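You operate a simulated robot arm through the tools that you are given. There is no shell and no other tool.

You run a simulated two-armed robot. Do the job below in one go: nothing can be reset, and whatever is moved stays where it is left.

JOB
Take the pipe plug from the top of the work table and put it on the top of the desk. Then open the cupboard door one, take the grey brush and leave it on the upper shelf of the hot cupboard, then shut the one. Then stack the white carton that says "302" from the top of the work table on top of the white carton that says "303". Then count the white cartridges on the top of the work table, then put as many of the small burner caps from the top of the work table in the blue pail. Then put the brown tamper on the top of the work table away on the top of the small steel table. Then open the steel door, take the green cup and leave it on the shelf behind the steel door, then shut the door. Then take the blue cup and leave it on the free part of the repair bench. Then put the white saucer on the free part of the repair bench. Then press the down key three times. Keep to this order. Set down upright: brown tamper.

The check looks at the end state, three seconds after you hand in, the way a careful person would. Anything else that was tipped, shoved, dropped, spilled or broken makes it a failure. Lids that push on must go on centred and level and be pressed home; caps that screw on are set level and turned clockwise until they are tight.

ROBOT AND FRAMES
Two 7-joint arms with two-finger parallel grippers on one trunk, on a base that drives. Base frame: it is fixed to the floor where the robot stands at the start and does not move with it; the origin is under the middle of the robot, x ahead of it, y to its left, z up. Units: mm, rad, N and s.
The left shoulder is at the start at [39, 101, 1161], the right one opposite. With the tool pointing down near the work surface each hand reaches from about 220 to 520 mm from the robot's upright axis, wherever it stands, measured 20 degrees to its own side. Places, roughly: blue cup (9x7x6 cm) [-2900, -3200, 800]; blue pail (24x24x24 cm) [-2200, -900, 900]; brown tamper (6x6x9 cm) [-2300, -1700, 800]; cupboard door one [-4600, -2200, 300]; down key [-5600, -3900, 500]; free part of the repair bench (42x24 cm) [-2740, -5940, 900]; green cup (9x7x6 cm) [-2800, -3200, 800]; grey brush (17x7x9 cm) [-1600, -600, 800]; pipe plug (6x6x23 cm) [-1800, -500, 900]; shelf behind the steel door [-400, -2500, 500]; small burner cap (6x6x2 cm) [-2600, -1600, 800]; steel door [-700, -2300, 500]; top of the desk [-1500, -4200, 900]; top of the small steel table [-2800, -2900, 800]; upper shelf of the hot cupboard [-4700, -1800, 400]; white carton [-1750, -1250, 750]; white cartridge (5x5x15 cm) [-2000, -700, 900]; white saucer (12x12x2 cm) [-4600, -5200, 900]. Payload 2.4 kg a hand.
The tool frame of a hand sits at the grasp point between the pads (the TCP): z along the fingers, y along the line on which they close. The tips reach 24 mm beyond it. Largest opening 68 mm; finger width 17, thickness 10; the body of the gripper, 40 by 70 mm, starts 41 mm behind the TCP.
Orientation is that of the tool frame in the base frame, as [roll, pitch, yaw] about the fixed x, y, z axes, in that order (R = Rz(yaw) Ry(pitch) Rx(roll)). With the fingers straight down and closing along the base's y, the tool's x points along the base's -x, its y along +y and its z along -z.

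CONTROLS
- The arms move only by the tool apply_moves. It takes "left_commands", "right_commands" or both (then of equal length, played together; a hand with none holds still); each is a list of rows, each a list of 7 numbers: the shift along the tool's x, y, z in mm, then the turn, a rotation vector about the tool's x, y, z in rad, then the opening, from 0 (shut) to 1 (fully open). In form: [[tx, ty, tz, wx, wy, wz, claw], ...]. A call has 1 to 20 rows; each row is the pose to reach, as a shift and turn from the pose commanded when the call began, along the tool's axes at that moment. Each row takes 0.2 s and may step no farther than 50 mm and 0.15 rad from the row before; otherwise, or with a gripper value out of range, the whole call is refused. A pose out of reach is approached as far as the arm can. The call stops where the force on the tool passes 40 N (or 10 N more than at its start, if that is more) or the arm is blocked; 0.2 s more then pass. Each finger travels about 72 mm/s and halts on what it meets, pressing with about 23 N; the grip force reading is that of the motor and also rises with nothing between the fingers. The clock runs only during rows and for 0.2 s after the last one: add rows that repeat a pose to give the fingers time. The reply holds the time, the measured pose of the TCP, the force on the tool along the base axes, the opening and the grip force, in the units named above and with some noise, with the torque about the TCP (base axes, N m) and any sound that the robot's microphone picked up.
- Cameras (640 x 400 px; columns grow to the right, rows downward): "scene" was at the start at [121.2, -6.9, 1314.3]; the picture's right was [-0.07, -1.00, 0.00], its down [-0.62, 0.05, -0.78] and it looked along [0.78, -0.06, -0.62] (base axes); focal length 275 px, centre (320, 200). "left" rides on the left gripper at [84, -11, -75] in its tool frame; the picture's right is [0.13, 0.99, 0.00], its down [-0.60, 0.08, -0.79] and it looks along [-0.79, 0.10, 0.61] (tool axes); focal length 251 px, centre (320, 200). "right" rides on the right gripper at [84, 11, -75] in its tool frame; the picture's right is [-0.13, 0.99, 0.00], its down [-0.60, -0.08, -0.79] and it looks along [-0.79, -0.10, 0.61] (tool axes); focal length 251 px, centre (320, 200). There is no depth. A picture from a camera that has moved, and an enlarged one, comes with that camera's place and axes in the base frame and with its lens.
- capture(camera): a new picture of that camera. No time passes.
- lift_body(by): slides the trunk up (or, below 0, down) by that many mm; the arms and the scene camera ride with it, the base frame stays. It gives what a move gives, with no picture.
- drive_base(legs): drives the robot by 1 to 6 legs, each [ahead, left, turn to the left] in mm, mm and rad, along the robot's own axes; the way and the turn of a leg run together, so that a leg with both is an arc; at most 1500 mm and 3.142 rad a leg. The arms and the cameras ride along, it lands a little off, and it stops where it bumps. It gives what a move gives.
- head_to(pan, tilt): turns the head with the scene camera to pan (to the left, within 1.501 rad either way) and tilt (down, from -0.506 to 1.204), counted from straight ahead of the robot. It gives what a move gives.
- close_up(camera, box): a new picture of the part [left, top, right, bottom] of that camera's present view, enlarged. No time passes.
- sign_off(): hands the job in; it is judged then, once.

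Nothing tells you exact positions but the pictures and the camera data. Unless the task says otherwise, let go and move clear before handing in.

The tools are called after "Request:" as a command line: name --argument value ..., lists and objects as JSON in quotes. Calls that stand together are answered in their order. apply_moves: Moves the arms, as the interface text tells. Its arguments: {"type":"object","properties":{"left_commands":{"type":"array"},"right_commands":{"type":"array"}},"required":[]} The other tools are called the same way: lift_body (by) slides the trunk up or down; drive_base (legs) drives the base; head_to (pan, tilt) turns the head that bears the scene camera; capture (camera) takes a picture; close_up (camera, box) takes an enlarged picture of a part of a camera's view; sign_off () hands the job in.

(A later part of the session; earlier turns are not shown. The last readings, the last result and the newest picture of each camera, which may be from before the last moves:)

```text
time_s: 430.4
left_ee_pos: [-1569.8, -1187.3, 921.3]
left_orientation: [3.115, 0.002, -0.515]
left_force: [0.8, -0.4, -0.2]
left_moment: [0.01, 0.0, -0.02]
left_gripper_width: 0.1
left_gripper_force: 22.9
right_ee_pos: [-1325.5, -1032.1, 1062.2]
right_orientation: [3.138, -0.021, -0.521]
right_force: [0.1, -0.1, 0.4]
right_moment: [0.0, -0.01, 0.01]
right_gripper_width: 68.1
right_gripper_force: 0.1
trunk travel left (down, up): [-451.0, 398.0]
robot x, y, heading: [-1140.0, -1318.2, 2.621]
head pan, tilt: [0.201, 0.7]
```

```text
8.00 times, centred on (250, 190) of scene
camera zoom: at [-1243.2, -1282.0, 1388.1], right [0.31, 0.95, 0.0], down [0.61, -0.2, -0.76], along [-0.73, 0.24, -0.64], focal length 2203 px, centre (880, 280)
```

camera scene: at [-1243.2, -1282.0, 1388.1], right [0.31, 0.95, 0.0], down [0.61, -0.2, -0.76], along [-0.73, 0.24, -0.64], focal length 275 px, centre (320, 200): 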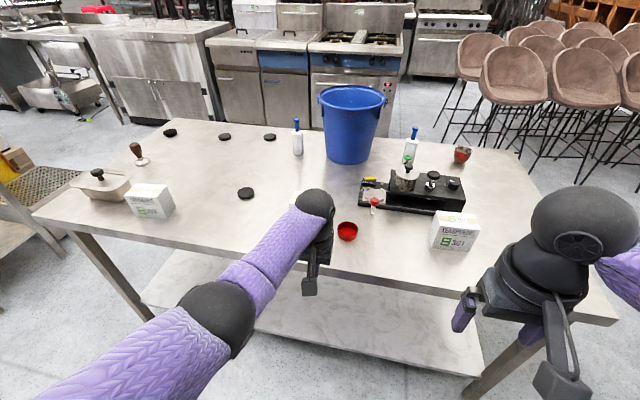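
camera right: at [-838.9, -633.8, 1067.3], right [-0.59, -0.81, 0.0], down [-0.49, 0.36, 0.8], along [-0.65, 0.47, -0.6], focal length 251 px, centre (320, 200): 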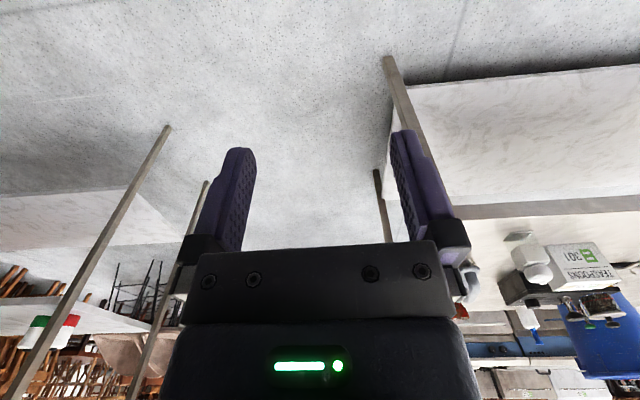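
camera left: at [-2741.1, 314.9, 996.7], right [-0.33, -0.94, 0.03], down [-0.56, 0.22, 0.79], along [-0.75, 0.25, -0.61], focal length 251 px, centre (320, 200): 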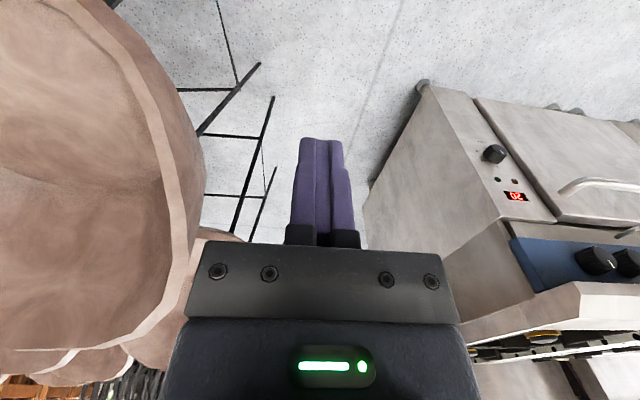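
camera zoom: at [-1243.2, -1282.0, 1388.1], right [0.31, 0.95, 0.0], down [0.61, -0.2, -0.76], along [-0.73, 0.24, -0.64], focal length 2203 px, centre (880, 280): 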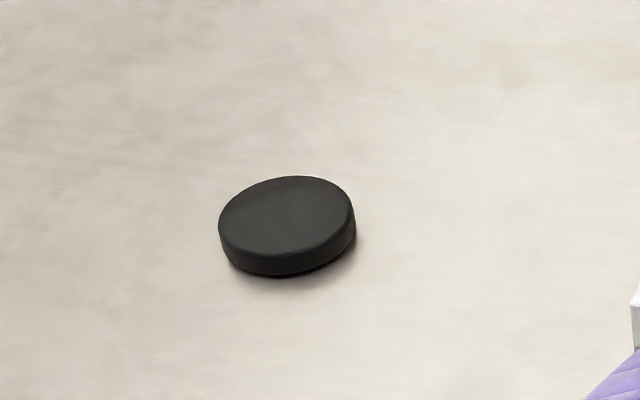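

Three plain black discs look alike (about 58 mm); the far-left one is a bit larger with a stepped underside, so I'll check it closer later. I look at carton 302 with the left hand's camera.

Request:
capture --camera "left"

Request:
apply_moves --left_commands '[[20, 40, -30, -0.015, 0, 0, 0.5], [40, 80, -60, -0.027, 0, 0, 1], [40, 120, -90, -0.027, 0, 0, 1], [40, 150, -110, -0.027, 0, 0, 1]]'

Request:
capture --camera "scene"

```text
taken
camera left: at [-1489.4, -1216.2, 996.1], right [-0.37, -0.93, 0.03], down [-0.55, 0.25, 0.79], along [-0.74, 0.28, -0.61], focal length 251 px, centre (320, 200)
```

left: 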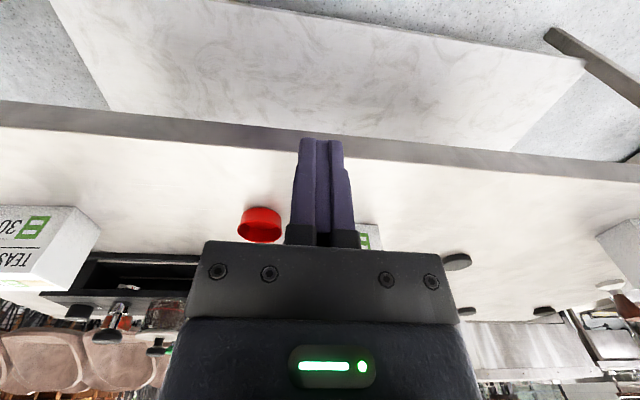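

```text
refused: row 1 steps farther than a row can; nothing moved
```

```text
taken
camera scene: at [-1243.2, -1282.0, 1388.1], right [0.31, 0.95, 0.0], down [0.61, -0.2, -0.76], along [-0.73, 0.24, -0.64], focal length 275 px, centre (320, 200)
```

scene: 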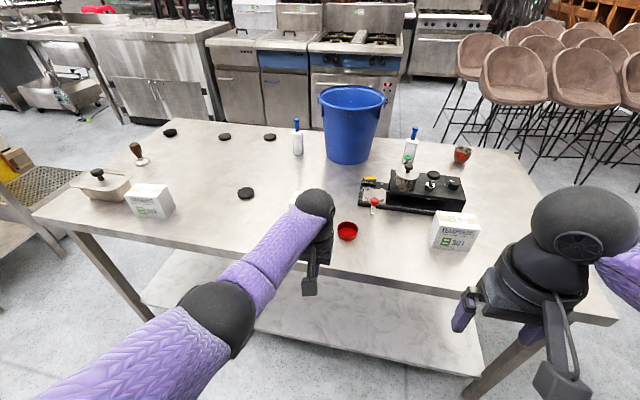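

Request:
apply_moves --left_commands '[[15, 30, -25, -0.01, 0, 0, 0.5], [30, 60, -50, -0.02, 0, 0, 1], [40, 92, -75, -0.027, 0, 0, 1], [40, 125, -95, -0.027, 0, 0, 1], [40, 155, -110, -0.027, 0, 0, 1]]'

Request:
capture --camera "scene"

Request:
close_up --camera "scene" --box '[240, 160, 400, 260]'

```text
time_s: 431.6
left_ee_pos: [-1613.7, -1341.0, 1034.9]
left_orientation: [3.086, -0.002, -0.514]
left_force: [1.4, -0.1, 0.3]
left_moment: [-0.01, 0.01, 0.01]
left_gripper_width: 68.1
left_gripper_force: 0.0
right_ee_pos: [-1324.2, -1032.1, 1063.1]
right_orientation: [3.138, -0.021, -0.52]
right_force: [-0.3, -0.2, 0.8]
right_moment: [0.03, -0.01, 0.0]
right_gripper_width: 68.0
right_gripper_force: 0.1
trunk travel left (down, up): [-451.0, 398.0]
robot x, y, heading: [-1140.9, -1319.6, 2.622]
head pan, tilt: [0.201, 0.7]
```

```text
taken
camera scene: at [-1243.3, -1282.2, 1388.1], right [0.31, 0.95, 0.0], down [0.61, -0.2, -0.76], along [-0.73, 0.24, -0.64], focal length 275 px, centre (320, 200)
```

scene: 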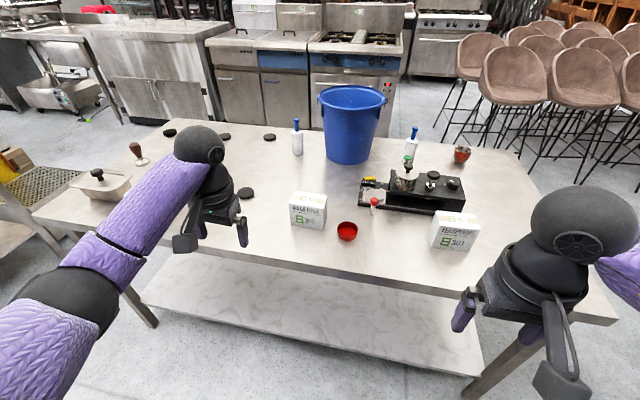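

```text
4.00 times, centred on (320, 210) of scene
camera zoom: at [-1243.3, -1282.2, 1388.1], right [0.31, 0.95, 0.0], down [0.61, -0.2, -0.76], along [-0.73, 0.24, -0.64], focal length 1102 px, centre (320, 160)
```

zoom: 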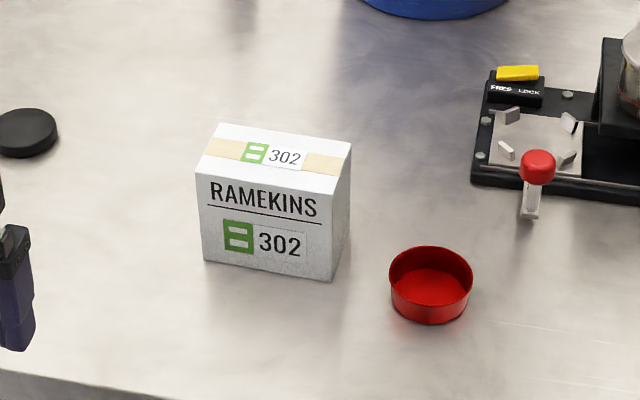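

Carton 302 is about 99 × 62 × 87 mm, aligned with the table; 303 stands further left. I straighten the left hand and turn it 90° so that it can grip across the 62 mm depth.

Request:
apply_moves --left_commands '[[0, 0, 0, 0.055, 0, 0, 1], [0, 0, 0, 0.055, 0, 0, 1]]'

Request:
apply_moves --left_commands '[[0, 0, 0, 0, 0, -0.14, 1], [0, 0, 0, 0, 0, -0.28, 1], [0, 0, 0, 0, 0, -0.42, 1], [0, 0, 0, 0, 0, -0.56, 1], [0, 0, 0, 0, 0, -0.7, 1], [0, 0, 0, 0, 0, -0.84, 1], [0, 0, 0, 0, 0, -0.98, 1], [0, 0, 0, 0, 0, -1.12, 1], [0, 0, 0, 0, 0, -1.26, 1], [0, 0, 0, 0, 0, -1.4, 1], [0, 0, 0, 0, 0, -1.54, 1], [0, 0, 0, 0, 0, -1.563, 1]]'

Request:
capture --camera "left"

```text
time_s: 432.2
left_ee_pos: [-1610.8, -1341.0, 1035.8]
left_orientation: [3.141, 0.001, -0.513]
left_force: [-0.7, -0.1, -1.0]
left_moment: [-0.01, 0.0, -0.03]
left_gripper_width: 68.0
left_gripper_force: 0.1
right_ee_pos: [-1323.8, -1033.2, 1063.3]
right_orientation: [3.138, -0.021, -0.519]
right_force: [0.5, 0.2, 0.1]
right_moment: [0.01, 0.05, -0.01]
right_gripper_width: 68.3
right_gripper_force: 0.0
trunk travel left (down, up): [-451.0, 398.0]
robot x, y, heading: [-1140.2, -1325.2, 2.617]
head pan, tilt: [0.201, 0.7]
```

```text
time_s: 434.8
left_ee_pos: [-1610.9, -1339.5, 1036.9]
left_orientation: [-3.141, -0.001, 1.053]
left_force: [-0.2, 0.0, -0.1]
left_moment: [-0.01, 0.01, -0.03]
left_gripper_width: 68.0
left_gripper_force: 0.0
right_ee_pos: [-1325.5, -1032.0, 1063.1]
right_orientation: [3.138, -0.021, -0.52]
right_force: [0.1, 0.8, 0.7]
right_moment: [0.01, 0.01, 0.01]
right_gripper_width: 67.9
right_gripper_force: 0.1
trunk travel left (down, up): [-451.0, 398.0]
robot x, y, heading: [-1140.0, -1322.4, 2.626]
head pan, tilt: [0.201, 0.7]
```

```text
taken
camera left: at [-1576.9, -1260.0, 1110.7], right [0.93, -0.38, 0.0], down [-0.23, -0.56, 0.79], along [-0.3, -0.73, -0.61], focal length 251 px, centre (320, 200)
```

left: 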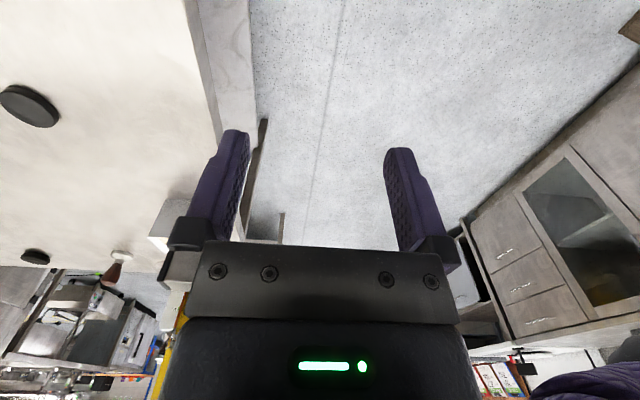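

Request:
drive_base --legs '[[240, -30, -0.008]]'

Request:
capture --camera "left"

Request:
head_to --pan 0.3 --tilt 0.9

Request:
capture --camera "scene"

```text
time_s: 436.6
left_ee_pos: [-1801.6, -1186.5, 1035.2]
left_orientation: [3.141, -0.001, 1.036]
left_force: [0.1, 0.0, 0.9]
left_moment: [-0.01, -0.04, 0.03]
left_gripper_width: 68.3
left_gripper_force: 0.0
right_ee_pos: [-1512.0, -882.6, 1062.0]
right_orientation: [3.139, -0.023, -0.534]
right_force: [-0.1, 0.2, 1.1]
right_moment: [0.0, -0.02, 0.02]
right_gripper_width: 67.9
right_gripper_force: 0.0
trunk travel left (down, up): [-451.0, 398.0]
robot x, y, heading: [-1332.4, -1178.8, 2.605]
head pan, tilt: [0.201, 0.7]
```

```text
taken
camera left: at [-1767.3, -1107.2, 1110.4], right [0.92, -0.4, 0.0], down [-0.24, -0.56, 0.79], along [-0.31, -0.73, -0.61], focal length 251 px, centre (320, 200)
```

left: 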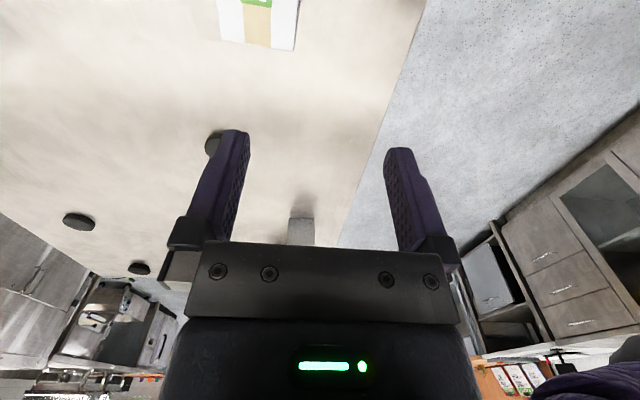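

```text
time_s: 437.3
left_ee_pos: [-1800.6, -1185.8, 1034.7]
left_orientation: [3.14, 0.001, 1.034]
left_force: [-0.4, -0.2, 0.0]
left_moment: [-0.01, 0.01, 0.04]
left_gripper_width: 67.9
left_gripper_force: 0.1
right_ee_pos: [-1510.8, -883.6, 1062.1]
right_orientation: [3.138, -0.02, -0.534]
right_force: [-0.4, 0.1, -0.4]
right_moment: [0.03, 0.0, 0.0]
right_gripper_width: 67.9
right_gripper_force: 0.2
trunk travel left (down, up): [-451.0, 398.0]
robot x, y, heading: [-1333.5, -1173.8, 2.606]
head pan, tilt: [0.3, 0.901]
```

```text
taken
camera scene: at [-1427.0, -1144.5, 1372.0], right [0.23, 0.97, 0.0], down [0.76, -0.18, -0.62], along [-0.6, 0.14, -0.78], focal length 275 px, centre (320, 200)
```

scene: 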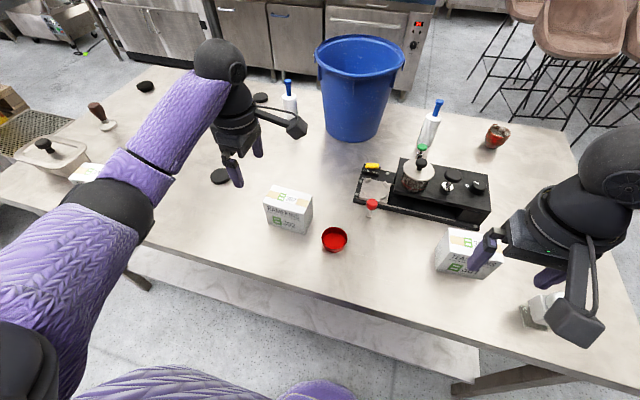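

I zoom in on 302 to pin down its position.

Request:
close_up --camera "scene" --box '[240, 170, 340, 245]'

Request:
close_up --camera "left" --box '[190, 0, 330, 70]'

```text
5.33 times, centred on (290, 208) of scene
camera zoom: at [-1427.0, -1144.5, 1372.0], right [0.23, 0.97, 0.0], down [0.76, -0.18, -0.62], along [-0.6, 0.14, -0.78], focal length 1469 px, centre (480, 160)
```

zoom: 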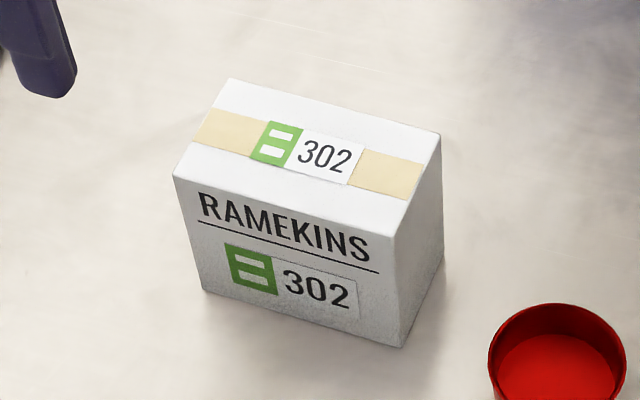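

```text
4.57 times, centred on (260, 35) of left
camera zoom: at [-1766.9, -1107.5, 1110.6], right [0.92, -0.4, 0.0], down [-0.24, -0.56, 0.79], along [-0.31, -0.73, -0.61], focal length 1149 px, centre (594, 954)
```

zoom: 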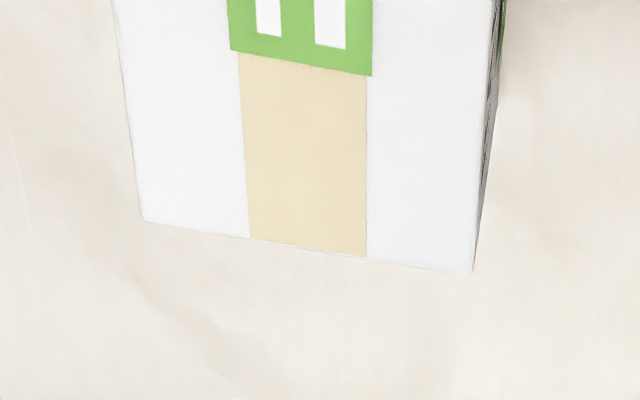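

302's centre is at about (-1827, -1127), 58 mm deep. I bring the open hand over it and check.

Request:
apply_moves --left_commands '[[18, -26, 15, 0, 0, 0, 1], [37, -52.8, 30, 0, 0, 0, 1], [37, -52.8, 70, 0, 0, 0, 1], [37, -52.8, 110, 0, 0, 0, 1], [37, -52.8, 110, 0, 0, 0, 1]]'

Request:
capture --camera "left"

Request:
close_up --camera "scene" --box '[200, 130, 380, 242]'

```text
time_s: 438.5
left_ee_pos: [-1828.6, -1125.3, 925.6]
left_orientation: [3.141, 0.001, 1.035]
left_force: [0.8, 0.0, 0.5]
left_moment: [-0.02, -0.01, -0.01]
left_gripper_width: 68.0
left_gripper_force: 0.1
right_ee_pos: [-1512.1, -882.7, 1062.7]
right_orientation: [3.138, -0.021, -0.533]
right_force: [0.2, 0.4, -0.2]
right_moment: [-0.01, 0.02, 0.04]
right_gripper_width: 67.8
right_gripper_force: 0.0
trunk travel left (down, up): [-451.0, 398.0]
robot x, y, heading: [-1329.7, -1172.9, 2.61]
head pan, tilt: [0.3, 0.901]
```

```text
taken
camera left: at [-1793.6, -1046.9, 1001.1], right [0.92, -0.4, 0.0], down [-0.24, -0.56, 0.79], along [-0.31, -0.73, -0.61], focal length 251 px, centre (320, 200)
```

left: 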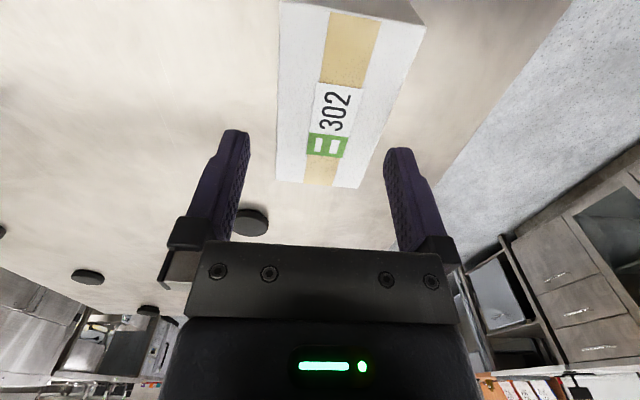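

```text
3.56 times, centred on (290, 186) of scene
camera zoom: at [-1426.9, -1144.5, 1372.0], right [0.23, 0.97, 0.0], down [0.76, -0.18, -0.62], along [-0.6, 0.14, -0.78], focal length 979 px, centre (427, 250)
```

zoom: 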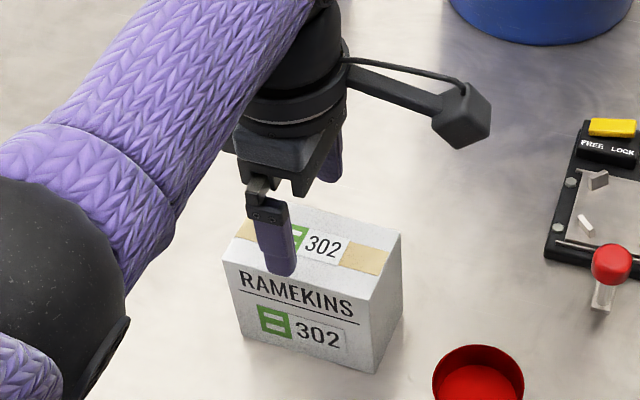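

Slightly off-centre; I shift 5 mm and lower around the carton.

Request:
apply_moves --left_commands '[[0, 5, 10, 0, 0, 0, 1], [0, 5, 20, 0, 0, 0, 1]]'

Request:
capture --camera "left"

```text
time_s: 439.1
left_ee_pos: [-1823.1, -1128.1, 907.0]
left_orientation: [-3.14, 0.001, 1.036]
left_force: [0.0, -0.1, -0.7]
left_moment: [-0.01, -0.02, -0.02]
left_gripper_width: 68.1
left_gripper_force: 0.0
right_ee_pos: [-1511.4, -884.1, 1063.2]
right_orientation: [3.139, -0.021, -0.535]
right_force: [0.3, -0.4, 0.1]
right_moment: [0.02, 0.01, 0.02]
right_gripper_width: 68.1
right_gripper_force: 0.0
trunk travel left (down, up): [-451.0, 398.0]
robot x, y, heading: [-1330.4, -1176.3, 2.603]
head pan, tilt: [0.3, 0.901]
```

```text
taken
camera left: at [-1788.9, -1050.6, 982.1], right [0.92, -0.4, 0.0], down [-0.24, -0.56, 0.79], along [-0.31, -0.73, -0.61], focal length 251 px, centre (320, 200)
```

left: 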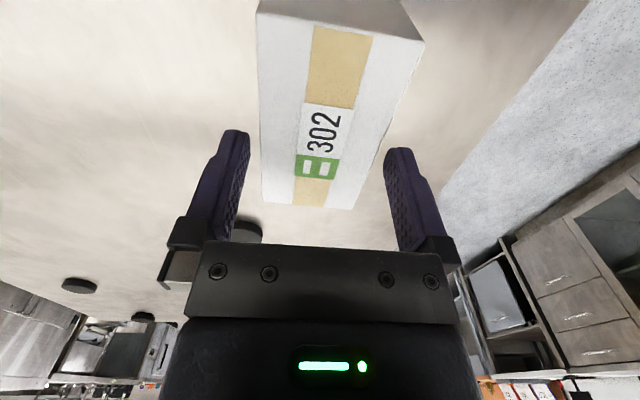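

Request:
apply_moves --left_commands '[[0, 3, 0, 0, 0, 0, 1], [0, 3, 0, 0, 0, 0, 1]]'

Request:
close_up --camera "left" --box '[200, 80, 440, 230]'

```text
time_s: 439.7
left_ee_pos: [-1820.7, -1130.8, 907.0]
left_orientation: [3.141, 0.001, 1.035]
left_force: [0.7, -0.2, -0.5]
left_moment: [-0.01, 0.0, 0.0]
left_gripper_width: 68.2
left_gripper_force: 0.1
right_ee_pos: [-1511.2, -883.9, 1062.3]
right_orientation: [3.138, -0.022, -0.533]
right_force: [0.0, 0.3, -0.1]
right_moment: [0.04, 0.0, 0.01]
right_gripper_width: 68.1
right_gripper_force: 0.0
trunk travel left (down, up): [-451.0, 398.0]
robot x, y, heading: [-1332.8, -1174.0, 2.611]
head pan, tilt: [0.3, 0.901]
```

```text
2.67 times, centred on (320, 155) of left
camera zoom: at [-1786.6, -1051.9, 981.5], right [0.92, -0.4, 0.0], down [-0.24, -0.56, 0.79], along [-0.31, -0.73, -0.61], focal length 670 px, centre (320, 320)
```

zoom: 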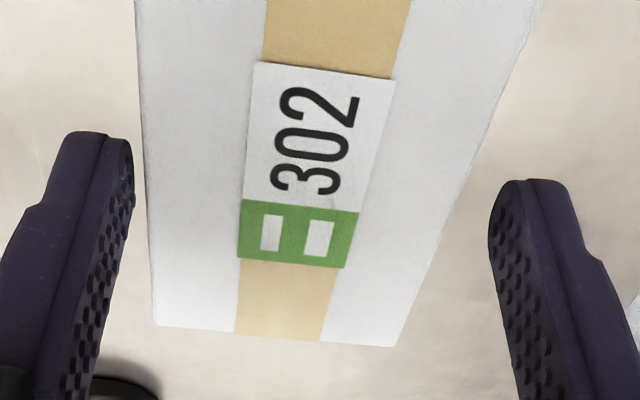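

Request:
apply_moves --left_commands '[[0, -2, 0, 0, 0, 0, 1], [0, -2, 20, 0, 0, 0, 1], [0, -2, 40, 0, 0, 0, 1], [0, -2, 57, 0, 0, 0, 1], [0, -2, 57, 0, 0, 0, 1]]'

Request:
close_up --camera "left" --box '[200, 80, 440, 230]'

```text
time_s: 440.9
left_ee_pos: [-1814.1, -1135.6, 852.3]
left_orientation: [3.139, 0.0, 1.035]
left_force: [-1.4, 0.7, -0.6]
left_moment: [0.0, 0.01, -0.03]
left_gripper_width: 68.0
left_gripper_force: 0.0
left hand out of reach, approached as far as the arm can: row 3, 4, 5
right_ee_pos: [-1512.2, -883.2, 1063.5]
right_orientation: [3.139, -0.021, -0.533]
right_force: [-0.3, -0.2, 0.1]
right_moment: [0.02, -0.04, 0.0]
right_gripper_width: 67.8
right_gripper_force: 0.0
trunk travel left (down, up): [-451.0, 398.0]
robot x, y, heading: [-1331.0, -1174.9, 2.607]
head pan, tilt: [0.3, 0.901]
```

```text
2.67 times, centred on (320, 155) of left
camera zoom: at [-1779.6, -1057.1, 927.2], right [0.92, -0.4, 0.0], down [-0.24, -0.56, 0.79], along [-0.31, -0.73, -0.61], focal length 670 px, centre (320, 320)
```

zoom: 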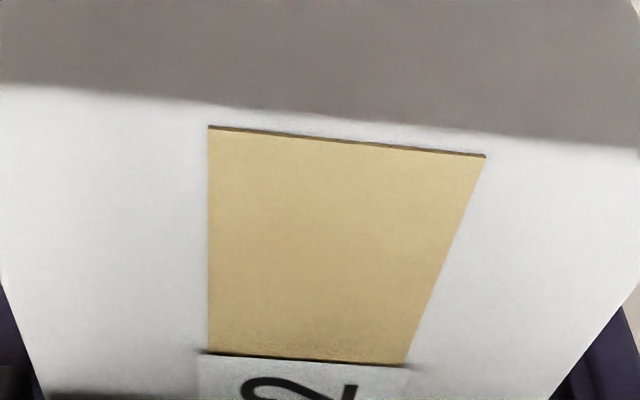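

The hand is down around the carton, at the edge of its reach. I close the fingers.

Request:
apply_moves --left_commands '[[0, 0, 0, 0, 0, 0, 0.8], [0, 0, 0, 0, 0, 0, 0.6], [0, 0, 0, 0, 0, 0, 0.5], [0, 0, 0, 0, 0, 0, 0.5]]'

Request:
capture --camera "left"

Request:
capture --camera "scene"

```text
time_s: 441.9
left_ee_pos: [-1814.2, -1135.8, 852.8]
left_orientation: [-3.141, 0.0, 1.035]
left_force: [0.6, -0.9, 0.0]
left_moment: [-0.03, 0.01, -0.01]
left_gripper_width: 57.9
left_gripper_force: 23.3
right_ee_pos: [-1511.9, -882.6, 1061.6]
right_orientation: [3.138, -0.021, -0.534]
right_force: [0.2, 0.1, -0.1]
right_moment: [0.03, 0.01, 0.03]
right_gripper_width: 68.1
right_gripper_force: 0.0
trunk travel left (down, up): [-451.0, 398.0]
robot x, y, heading: [-1332.1, -1173.9, 2.604]
head pan, tilt: [0.3, 0.901]
```

```text
taken
camera left: at [-1779.9, -1057.2, 927.3], right [0.92, -0.4, 0.0], down [-0.24, -0.56, 0.79], along [-0.31, -0.73, -0.61], focal length 251 px, centre (320, 200)
```

left: 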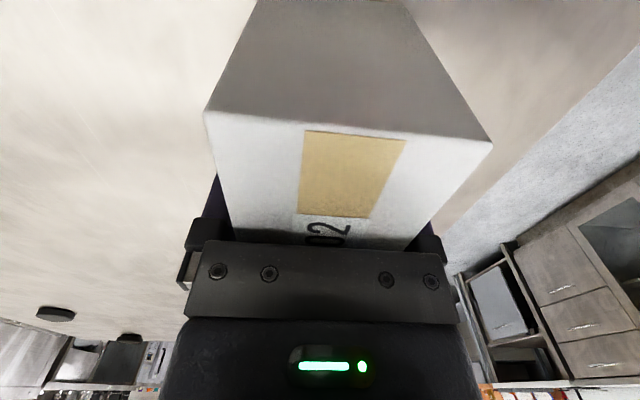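

```text
taken
camera scene: at [-1427.2, -1144.5, 1371.9], right [0.23, 0.97, 0.0], down [0.76, -0.18, -0.62], along [-0.6, 0.14, -0.78], focal length 275 px, centre (320, 200)
```

scene: 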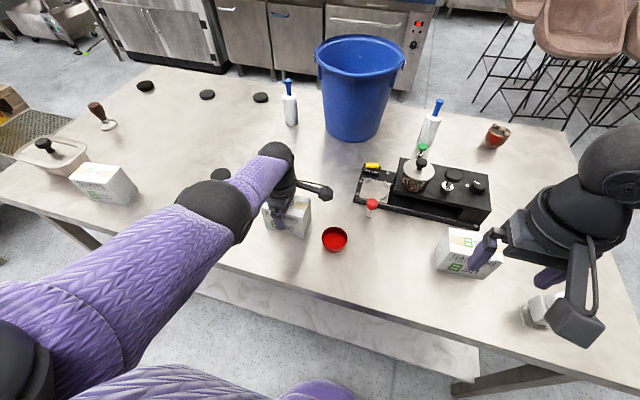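

302 is gripped (58 mm). I lift it and take a precise look at 303.

Request:
lift_body --by 150

Request:
drive_base --legs '[[0, 350, 0]]'

Request:
capture --camera "scene"

Request:
capture --camera "left"

```text
time_s: 443.6
left_ee_pos: [-1817.3, -1133.3, 1015.4]
left_orientation: [-3.113, -0.001, 1.035]
left_force: [-0.8, 0.2, -2.7]
left_moment: [-0.03, 0.05, 0.02]
left_gripper_width: 57.7
left_gripper_force: 22.9
right_ee_pos: [-1513.1, -884.1, 1213.0]
right_orientation: [3.138, -0.023, -0.535]
right_force: [0.4, -0.1, 0.5]
right_moment: [-0.01, -0.01, 0.0]
right_gripper_width: 68.1
right_gripper_force: 0.0
trunk travel left (down, up): [-601.0, 248.0]
robot x, y, heading: [-1328.0, -1172.3, 2.608]
head pan, tilt: [0.3, 0.901]
```

```text
time_s: 445.9
left_ee_pos: [-1990.1, -1427.8, 1015.9]
left_orientation: [-3.114, 0.0, 1.039]
left_force: [-0.8, -0.7, -3.1]
left_moment: [0.01, 0.0, 0.02]
left_gripper_width: 57.8
left_gripper_force: 22.7
right_ee_pos: [-1685.4, -1176.9, 1212.5]
right_orientation: [3.139, -0.022, -0.529]
right_force: [0.0, 0.1, -0.4]
right_moment: [-0.01, -0.02, -0.02]
right_gripper_width: 68.0
right_gripper_force: 0.2
trunk travel left (down, up): [-601.0, 248.0]
robot x, y, heading: [-1502.1, -1464.9, 2.615]
head pan, tilt: [0.3, 0.901]
```

```text
taken
camera scene: at [-1590.1, -1443.6, 1522.4], right [0.23, 0.97, 0.0], down [0.76, -0.18, -0.62], along [-0.6, 0.14, -0.78], focal length 275 px, centre (320, 200)
```

scene: 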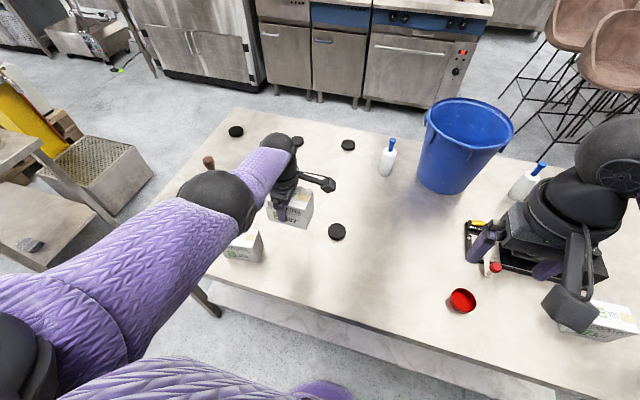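

```text
taken
camera left: at [-1953.4, -1349.9, 1091.3], right [0.92, -0.39, -0.03], down [-0.22, -0.57, 0.79], along [-0.33, -0.72, -0.61], focal length 251 px, centre (320, 200)
```

left: 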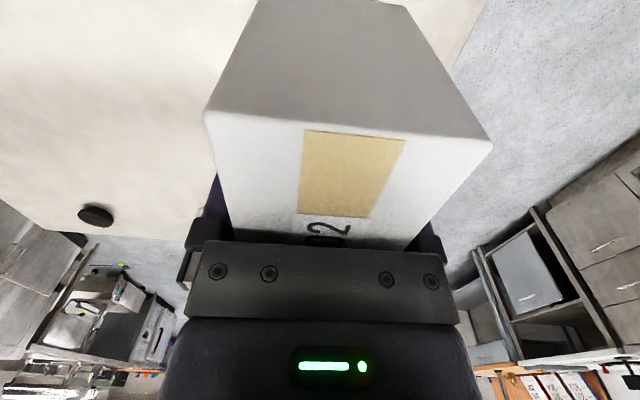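

The arm hides 303. I step back to the right for a clear close look.

Request:
drive_base --legs '[[0, -260, 0]]'

Request:
head_to --pan 0.6 --tilt 0.8

Request:
capture --camera "scene"

```text
time_s: 447.7
left_ee_pos: [-1858.2, -1204.8, 1015.9]
left_orientation: [-3.112, 0.003, 1.04]
left_force: [-0.1, 0.8, -4.4]
left_moment: [0.01, -0.02, 0.0]
left_gripper_width: 57.9
left_gripper_force: 23.0
right_ee_pos: [-1555.0, -952.6, 1212.7]
right_orientation: [3.139, -0.021, -0.527]
right_force: [0.4, 0.2, -0.6]
right_moment: [-0.02, 0.03, -0.04]
right_gripper_width: 68.1
right_gripper_force: 0.2
trunk travel left (down, up): [-601.0, 248.0]
robot x, y, heading: [-1372.9, -1244.9, 2.613]
head pan, tilt: [0.3, 0.901]
```

```text
time_s: 448.5
left_ee_pos: [-1858.9, -1204.3, 1016.3]
left_orientation: [-3.115, -0.001, 1.039]
left_force: [-0.1, -0.4, -2.9]
left_moment: [-0.02, 0.0, 0.0]
left_gripper_width: 57.9
left_gripper_force: 22.6
right_ee_pos: [-1555.9, -954.0, 1211.9]
right_orientation: [3.139, -0.021, -0.53]
right_force: [-0.6, -0.1, -0.2]
right_moment: [-0.01, -0.04, 0.0]
right_gripper_width: 67.9
right_gripper_force: 0.0
trunk travel left (down, up): [-601.0, 248.0]
robot x, y, heading: [-1377.0, -1247.9, 2.612]
head pan, tilt: [0.6, 0.799]
```

```text
taken
camera scene: at [-1465.9, -1242.3, 1530.3], right [-0.07, 1.0, 0.0], down [0.72, 0.05, -0.7], along [-0.69, -0.05, -0.72], focal length 275 px, centre (320, 200)
```

scene: 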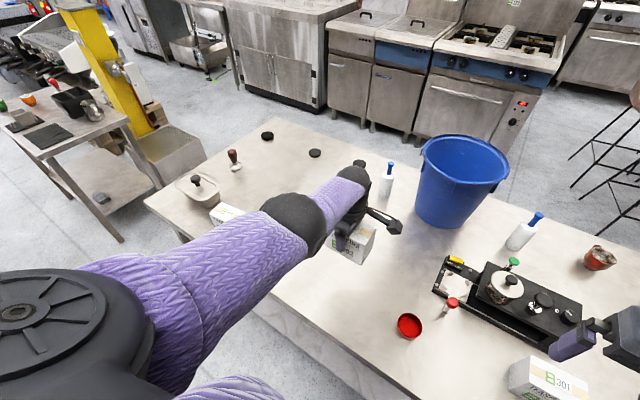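

I drive past 303 so that it lies to the right of the left arm, for a clear view.

Request:
drive_base --legs '[[-40, 640, 0]]'

Request:
head_to --pan 0.0 --tilt 0.9

Request:
capture --camera "scene"

```text
time_s: 452.1
left_ee_pos: [-2153.0, -1756.8, 1016.9]
left_orientation: [-3.113, 0.001, 1.013]
left_force: [-0.2, -0.3, -3.9]
left_moment: [-0.04, 0.01, -0.03]
left_gripper_width: 57.8
left_gripper_force: 23.3
right_ee_pos: [-1841.7, -1515.4, 1211.8]
right_orientation: [3.14, -0.021, -0.556]
right_force: [-0.4, 0.0, -0.4]
right_moment: [0.0, 0.0, 0.03]
right_gripper_width: 67.9
right_gripper_force: 0.1
trunk travel left (down, up): [-601.0, 248.0]
robot x, y, heading: [-1668.9, -1808.7, 2.577]
head pan, tilt: [0.6, 0.799]
```

```text
time_s: 453.1
left_ee_pos: [-2152.3, -1757.0, 1015.4]
left_orientation: [-3.115, 0.001, 1.015]
left_force: [0.1, -0.9, -2.9]
left_moment: [-0.03, 0.04, 0.02]
left_gripper_width: 57.9
left_gripper_force: 22.8
right_ee_pos: [-1841.2, -1513.6, 1211.8]
right_orientation: [3.137, -0.022, -0.555]
right_force: [0.8, -0.4, -0.2]
right_moment: [0.02, 0.02, -0.04]
right_gripper_width: 68.1
right_gripper_force: 0.1
trunk travel left (down, up): [-601.0, 248.0]
robot x, y, heading: [-1668.6, -1809.6, 2.584]
head pan, tilt: [0.0, 0.901]
```

```text
taken
camera scene: at [-1744.0, -1762.7, 1522.4], right [0.53, 0.85, 0.0], down [0.67, -0.41, -0.62], along [-0.53, 0.33, -0.78], focal length 275 px, centre (320, 200)
```

scene: 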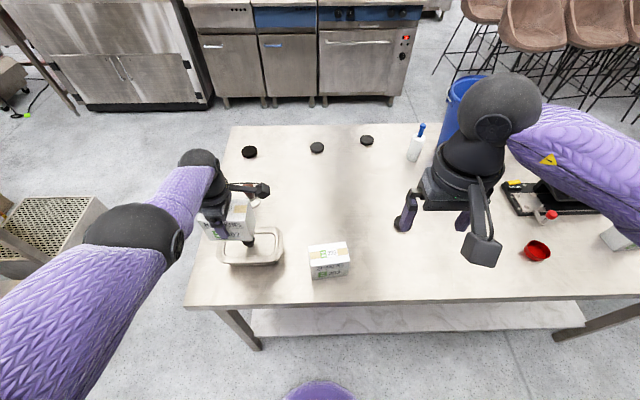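

Request:
close_up --camera "scene" --box '[290, 225, 370, 285]'

Request:
close_up --camera "scene" --box '[190, 130, 390, 280]'

```text
6.67 times, centred on (330, 255) of scene
camera zoom: at [-1744.0, -1762.7, 1522.4], right [0.53, 0.85, 0.0], down [0.67, -0.41, -0.62], along [-0.53, 0.33, -0.78], focal length 1836 px, centre (253, -167)
```

zoom: 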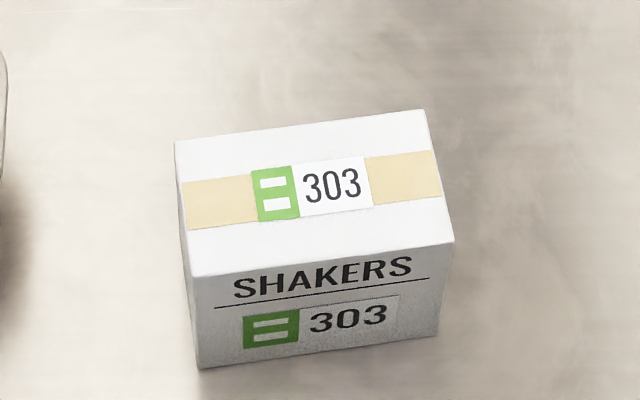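

```text
2.67 times, centred on (290, 205) of scene
camera zoom: at [-1744.0, -1762.7, 1522.4], right [0.53, 0.85, 0.0], down [0.67, -0.41, -0.62], along [-0.53, 0.33, -0.78], focal length 734 px, centre (400, 187)
```

zoom: 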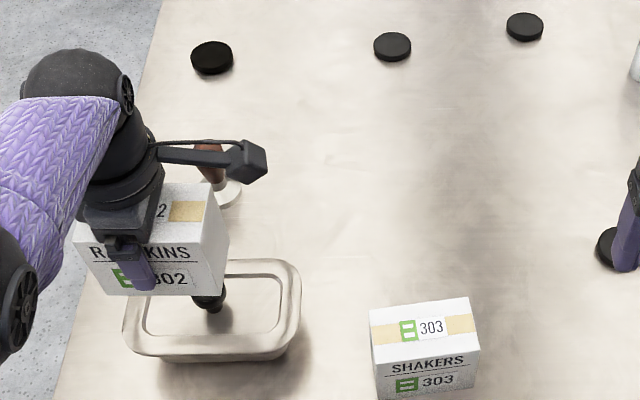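

303's centre is at about (-2015, -1567), its long axis at 66°. I raise 302 a bit, level and turn it to match, then drive so it hangs over 303.

Request:
apply_moves --left_commands '[[0, 0, -27, -0.01, 0, -0.046, 0.5], [0, 0, -54, -0.02, 0, -0.092, 0.5], [0, 0, -80, -0.028, 0, -0.139, 0.5], [0, 0, -80, -0.028, 0, -0.139, 0.5]]'

```text
time_s: 454.1
left_ee_pos: [-2149.5, -1754.7, 1094.5]
left_orientation: [3.141, -0.003, 1.151]
left_force: [-0.4, 0.4, -3.2]
left_moment: [-0.03, 0.02, -0.01]
left_gripper_width: 57.7
left_gripper_force: 23.4
right_ee_pos: [-1841.2, -1513.8, 1211.4]
right_orientation: [3.139, -0.021, -0.557]
right_force: [-0.1, -0.8, -0.1]
right_moment: [0.01, 0.01, 0.01]
right_gripper_width: 68.2
right_gripper_force: 0.2
trunk travel left (down, up): [-601.0, 248.0]
robot x, y, heading: [-1667.4, -1813.5, 2.584]
head pan, tilt: [0.0, 0.901]
```

Request:
drive_base --legs '[[-15, -230, 0]]'

Request:
lift_body --by -120

Request:
capture --camera "scene"

Request:
capture --camera "left"

```text
time_s: 455.8
left_ee_pos: [-2016.0, -1568.1, 1095.4]
left_orientation: [-3.141, 0.0, 1.156]
left_force: [-0.5, -0.5, -3.2]
left_moment: [-0.04, 0.01, 0.0]
left_gripper_width: 57.7
left_gripper_force: 22.7
right_ee_pos: [-1707.5, -1327.5, 1212.4]
right_orientation: [3.138, -0.022, -0.552]
right_force: [0.0, 0.5, -0.2]
right_moment: [-0.02, 0.02, -0.02]
right_gripper_width: 68.0
right_gripper_force: 0.0
trunk travel left (down, up): [-601.0, 248.0]
robot x, y, heading: [-1535.9, -1619.6, 2.588]
head pan, tilt: [0.0, 0.901]
```

```text
time_s: 457.3
left_ee_pos: [-2016.1, -1568.6, 975.7]
left_orientation: [3.141, -0.003, 1.157]
left_force: [0.0, -0.4, -3.2]
left_moment: [-0.05, 0.02, 0.01]
left_gripper_width: 57.9
left_gripper_force: 23.3
right_ee_pos: [-1708.8, -1326.7, 1092.9]
right_orientation: [3.137, -0.021, -0.552]
right_force: [-0.8, -0.3, 1.0]
right_moment: [-0.02, -0.02, 0.0]
right_gripper_width: 68.3
right_gripper_force: 0.0
trunk travel left (down, up): [-481.0, 368.0]
robot x, y, heading: [-1532.3, -1623.3, 2.593]
head pan, tilt: [0.0, 0.901]
```

```text
taken
camera scene: at [-1617.1, -1570.9, 1402.2], right [0.52, 0.85, 0.0], down [0.67, -0.41, -0.62], along [-0.53, 0.33, -0.78], focal length 275 px, centre (320, 200)
```

scene: 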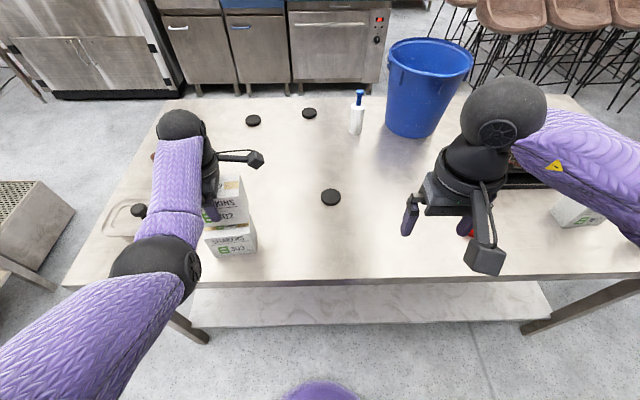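

```text
taken
camera left: at [-1991.4, -1487.2, 1050.2], right [0.96, -0.28, 0.0], down [-0.17, -0.59, 0.79], along [-0.22, -0.76, -0.61], focal length 251 px, centre (320, 200)
```

left: 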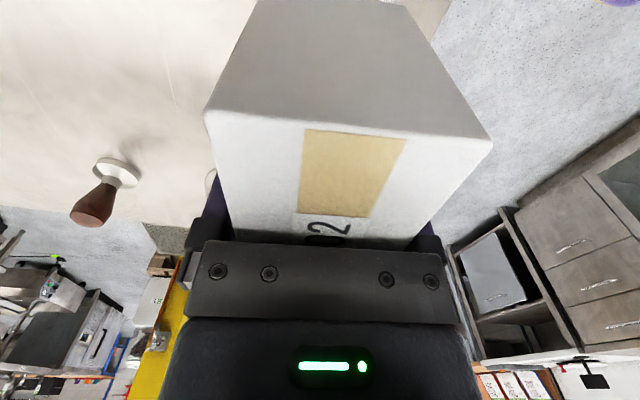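

302 hangs right over 303. I check the alignment close up.

Request:
close_up --camera "scene" --box '[170, 160, 290, 270]'

```text
3.64 times, centred on (230, 215) of scene
camera zoom: at [-1617.1, -1570.9, 1402.2], right [0.52, 0.85, 0.0], down [0.67, -0.41, -0.62], along [-0.53, 0.33, -0.78], focal length 1002 px, centre (647, 146)
```

zoom: 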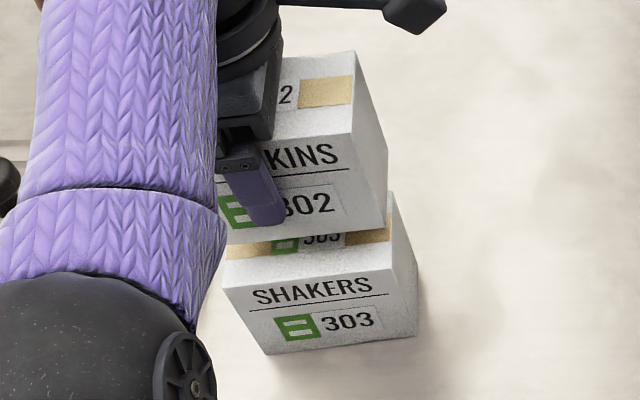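

Alignment is good. I lower 302 onto 303 gently.

Request:
apply_moves --left_commands '[[-3, 2, 15, 0, 0, 0, 0.5], [-3, 2, 25, 0, 0, 0, 0.5], [-3, 2, 29, 0, 0, 0, 0.5], [-3, 2, 31, 0, 0, 0, 0.5], [-3, 2, 33, 0, 0, 0, 0.5], [-3, 2, 33, 0, 0, 0, 0.5]]'

```text
time_s: 458.7
left_ee_pos: [-2015.4, -1573.0, 942.0]
left_orientation: [-3.14, -0.001, 1.155]
left_force: [-0.5, -0.2, -3.0]
left_moment: [-0.05, 0.01, 0.03]
left_gripper_width: 57.7
left_gripper_force: 23.3
right_ee_pos: [-1708.5, -1327.4, 1093.1]
right_orientation: [3.138, -0.023, -0.551]
right_force: [0.1, 0.8, -0.6]
right_moment: [-0.02, 0.02, 0.0]
right_gripper_width: 68.0
right_gripper_force: 0.0
trunk travel left (down, up): [-481.0, 368.0]
robot x, y, heading: [-1535.0, -1621.0, 2.589]
head pan, tilt: [0.0, 0.901]
```

Request:
apply_moves --left_commands '[[0, 0, 1.5, 0, 0, 0, 0.5], [0, 0, 3, 0, 0, 0, 0.5], [0, 0, 4.5, 0, 0, 0, 0.5]]'

Request:
close_up --camera "scene" --box '[170, 160, 290, 270]'

```text
time_s: 459.5
left_ee_pos: [-2014.5, -1572.9, 940.2]
left_orientation: [-3.136, 0.0, 1.157]
left_force: [3.0, -3.5, 23.2]
left_moment: [-0.34, -0.68, -0.07]
left_gripper_width: 57.8
left_gripper_force: 23.4
right_ee_pos: [-1706.1, -1327.3, 1092.6]
right_orientation: [3.138, -0.019, -0.551]
right_force: [-0.2, -0.3, 0.2]
right_moment: [0.02, 0.0, 0.01]
right_gripper_width: 67.9
right_gripper_force: 0.0
trunk travel left (down, up): [-481.0, 368.0]
robot x, y, heading: [-1535.8, -1621.2, 2.594]
head pan, tilt: [0.0, 0.901]
```

```text
3.64 times, centred on (230, 215) of scene
camera zoom: at [-1614.9, -1571.5, 1402.6], right [0.52, 0.85, 0.0], down [0.67, -0.41, -0.62], along [-0.53, 0.33, -0.78], focal length 1002 px, centre (647, 146)
```

zoom: 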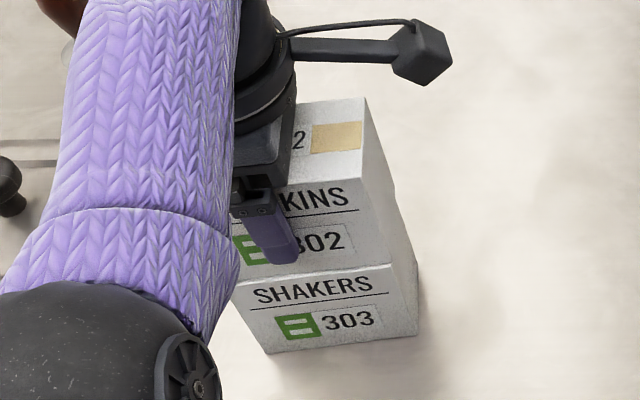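

Perfectly stacked. I ease off and open the fingers.

Request:
apply_moves --left_commands '[[0, 0, -1, 0, 0, 0, 0.5], [0, 0, -2, 0, 0, 0, 0.5]]'

Request:
apply_moves --left_commands '[[0, 0, 0, 0, 0, 0, 0.88], [0, 0, 0, 0, 0, 0, 0.93], [0, 0, 0, 0, 0, 0, 1], [0, 0, 0, 0, 0, 0, 1]]'

Request:
capture --camera "left"

```text
time_s: 460.1
left_ee_pos: [-2015.7, -1572.6, 939.0]
left_orientation: [3.14, -0.002, 1.156]
left_force: [-1.1, -0.2, 1.5]
left_moment: [-0.18, 0.26, -0.05]
left_gripper_width: 57.9
left_gripper_force: 22.9
right_ee_pos: [-1708.7, -1328.6, 1092.6]
right_orientation: [3.138, -0.022, -0.553]
right_force: [0.4, -0.4, -0.5]
right_moment: [0.0, -0.01, 0.0]
right_gripper_width: 68.0
right_gripper_force: 0.2
trunk travel left (down, up): [-481.0, 368.0]
robot x, y, heading: [-1532.9, -1621.8, 2.585]
head pan, tilt: [0.0, 0.901]
```

```text
time_s: 461.1
left_ee_pos: [-2014.9, -1572.0, 940.4]
left_orientation: [3.141, -0.002, 1.155]
left_force: [0.3, 0.5, 0.6]
left_moment: [0.0, -0.02, 0.0]
left_gripper_width: 68.1
left_gripper_force: 0.1
right_ee_pos: [-1708.3, -1328.3, 1093.1]
right_orientation: [3.137, -0.021, -0.552]
right_force: [0.0, -0.5, 0.8]
right_moment: [0.01, -0.01, -0.01]
right_gripper_width: 67.7
right_gripper_force: 0.0
trunk travel left (down, up): [-481.0, 368.0]
robot x, y, heading: [-1531.5, -1624.7, 2.587]
head pan, tilt: [0.0, 0.901]
```

```text
taken
camera left: at [-1990.7, -1490.7, 1015.4], right [0.96, -0.28, 0.0], down [-0.17, -0.59, 0.79], along [-0.22, -0.76, -0.61], focal length 251 px, centre (320, 200)
```

left: 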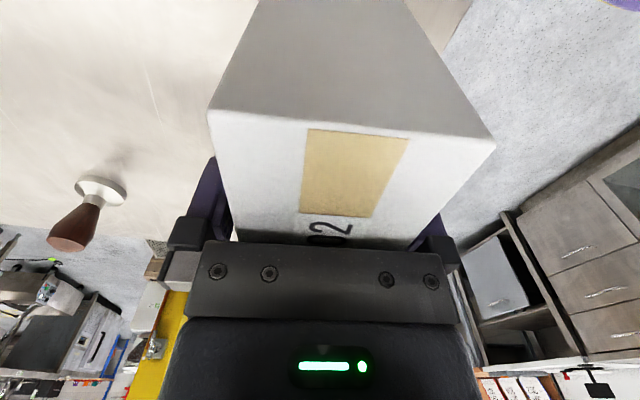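

Request:
apply_moves --left_commands '[[0, 0, -15, 0, 0, 0, 1], [0, 0, -40, 0, 0, 0, 1], [0, 0, -75, 0, 0, 0, 1], [0, 0, -110, 0, 0, 0, 1]]'

Request:
drive_base --legs '[[-180, 0, 0]]'

Request:
capture --camera "scene"

```text
time_s: 462.1
left_ee_pos: [-2015.6, -1570.3, 1047.4]
left_orientation: [-3.141, 0.001, 1.154]
left_force: [-0.4, -0.6, 0.4]
left_moment: [0.01, 0.0, 0.04]
left_gripper_width: 67.8
left_gripper_force: 0.1
right_ee_pos: [-1707.8, -1328.1, 1093.4]
right_orientation: [3.137, -0.02, -0.551]
right_force: [-0.6, 0.1, 0.0]
right_moment: [-0.03, -0.04, 0.0]
right_gripper_width: 67.9
right_gripper_force: 0.0
trunk travel left (down, up): [-481.0, 368.0]
robot x, y, heading: [-1533.4, -1621.5, 2.588]
head pan, tilt: [0.0, 0.901]
```

```text
time_s: 463.6
left_ee_pos: [-1859.7, -1666.7, 1047.9]
left_orientation: [-3.14, -0.001, 1.156]
left_force: [0.1, 0.3, 0.6]
left_moment: [0.02, 0.03, 0.0]
left_gripper_width: 67.9
left_gripper_force: 0.0
right_ee_pos: [-1555.4, -1422.8, 1092.2]
right_orientation: [3.139, -0.021, -0.551]
right_force: [-0.2, 0.1, -0.3]
right_moment: [0.0, 0.0, -0.01]
right_gripper_width: 67.9
right_gripper_force: 0.0
trunk travel left (down, up): [-481.0, 368.0]
robot x, y, heading: [-1379.7, -1715.5, 2.59]
head pan, tilt: [0.0, 0.901]
```

```text
taken
camera scene: at [-1462.5, -1666.1, 1402.2], right [0.52, 0.85, 0.0], down [0.67, -0.41, -0.62], along [-0.53, 0.33, -0.78], focal length 275 px, centre (320, 200)
```

scene: 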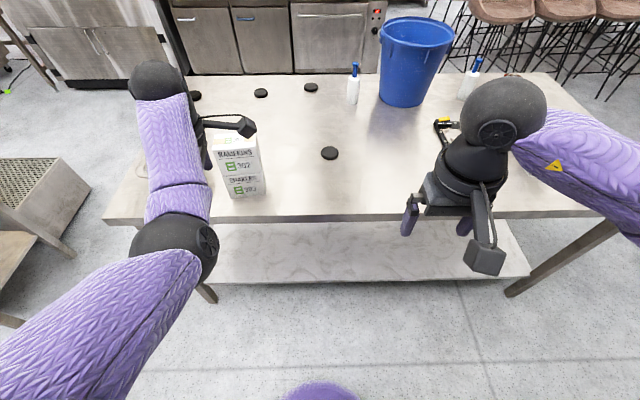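

The stack stands. I count two white cartridges, so two small caps go into the pail. The pail and two of the caps are near the far side, so I go through the gap past the table's left end; first I look at that gap.

Request:
drive_base --legs '[[0, 880, 0.028]]'

Request:
head_to --pan 0 --tilt 0.8

Request:
capture --camera "scene"

```text
time_s: 468.3
left_ee_pos: [-2318.0, -2441.1, 1046.3]
left_orientation: [-3.141, -0.001, 1.181]
left_force: [1.0, 0.3, -0.9]
left_moment: [-0.01, 0.0, 0.0]
left_gripper_width: 68.0
left_gripper_force: 0.0
right_ee_pos: [-2017.6, -2188.9, 1091.6]
right_orientation: [3.137, -0.02, -0.526]
right_force: [0.1, -0.7, -0.9]
right_moment: [-0.01, 0.01, 0.03]
right_gripper_width: 67.9
right_gripper_force: 0.1
trunk travel left (down, up): [-481.0, 368.0]
robot x, y, heading: [-1837.3, -2473.7, 2.612]
head pan, tilt: [0.0, 0.901]
```

```text
time_s: 469.0
left_ee_pos: [-2318.3, -2439.0, 1047.0]
left_orientation: [-3.14, -0.002, 1.179]
left_force: [-0.2, -0.9, 0.0]
left_moment: [0.04, -0.01, 0.0]
left_gripper_width: 67.8
left_gripper_force: 0.1
right_ee_pos: [-2018.5, -2189.1, 1092.8]
right_orientation: [3.139, -0.022, -0.527]
right_force: [-0.1, -0.3, -0.4]
right_moment: [0.0, 0.01, -0.02]
right_gripper_width: 67.9
right_gripper_force: 0.2
trunk travel left (down, up): [-481.0, 368.0]
robot x, y, heading: [-1835.0, -2474.5, 2.615]
head pan, tilt: [0.0, 0.799]
```

```text
taken
camera scene: at [-1924.9, -2427.5, 1410.0], right [0.5, 0.86, 0.0], down [0.62, -0.36, -0.7], along [-0.6, 0.35, -0.72], focal length 275 px, centre (320, 200)
```

scene: 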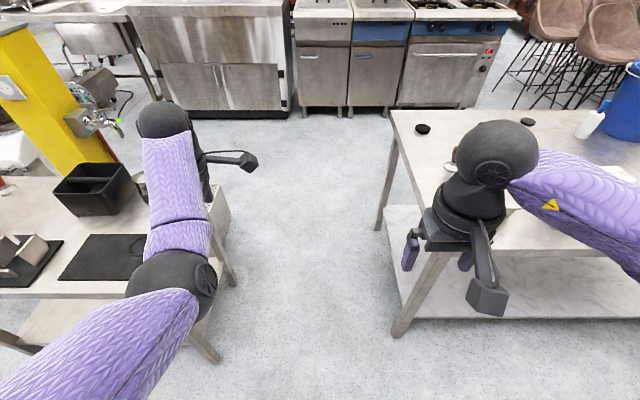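

The gap is about 830 mm wide. I centre on it and drive straight through to the aisle.

Request:
drive_base --legs '[[0, 50, 0.003], [800, 0, 0], [820, 0, 0]]'

```text
time_s: 477.9
left_ee_pos: [-3765.1, -1659.8, 1046.3]
left_orientation: [-3.14, -0.003, 1.193]
left_force: [-0.3, -0.7, 0.2]
left_moment: [-0.01, 0.0, -0.02]
left_gripper_width: 67.8
left_gripper_force: 0.0
right_ee_pos: [-3468.2, -1406.7, 1092.8]
right_orientation: [3.136, -0.02, -0.515]
right_force: [0.2, 0.5, 0.1]
right_moment: [-0.01, 0.0, 0.04]
right_gripper_width: 68.2
right_gripper_force: 0.1
trunk travel left (down, up): [-481.0, 368.0]
robot x, y, heading: [-3281.1, -1694.7, 2.626]
head pan, tilt: [0.0, 0.799]
```

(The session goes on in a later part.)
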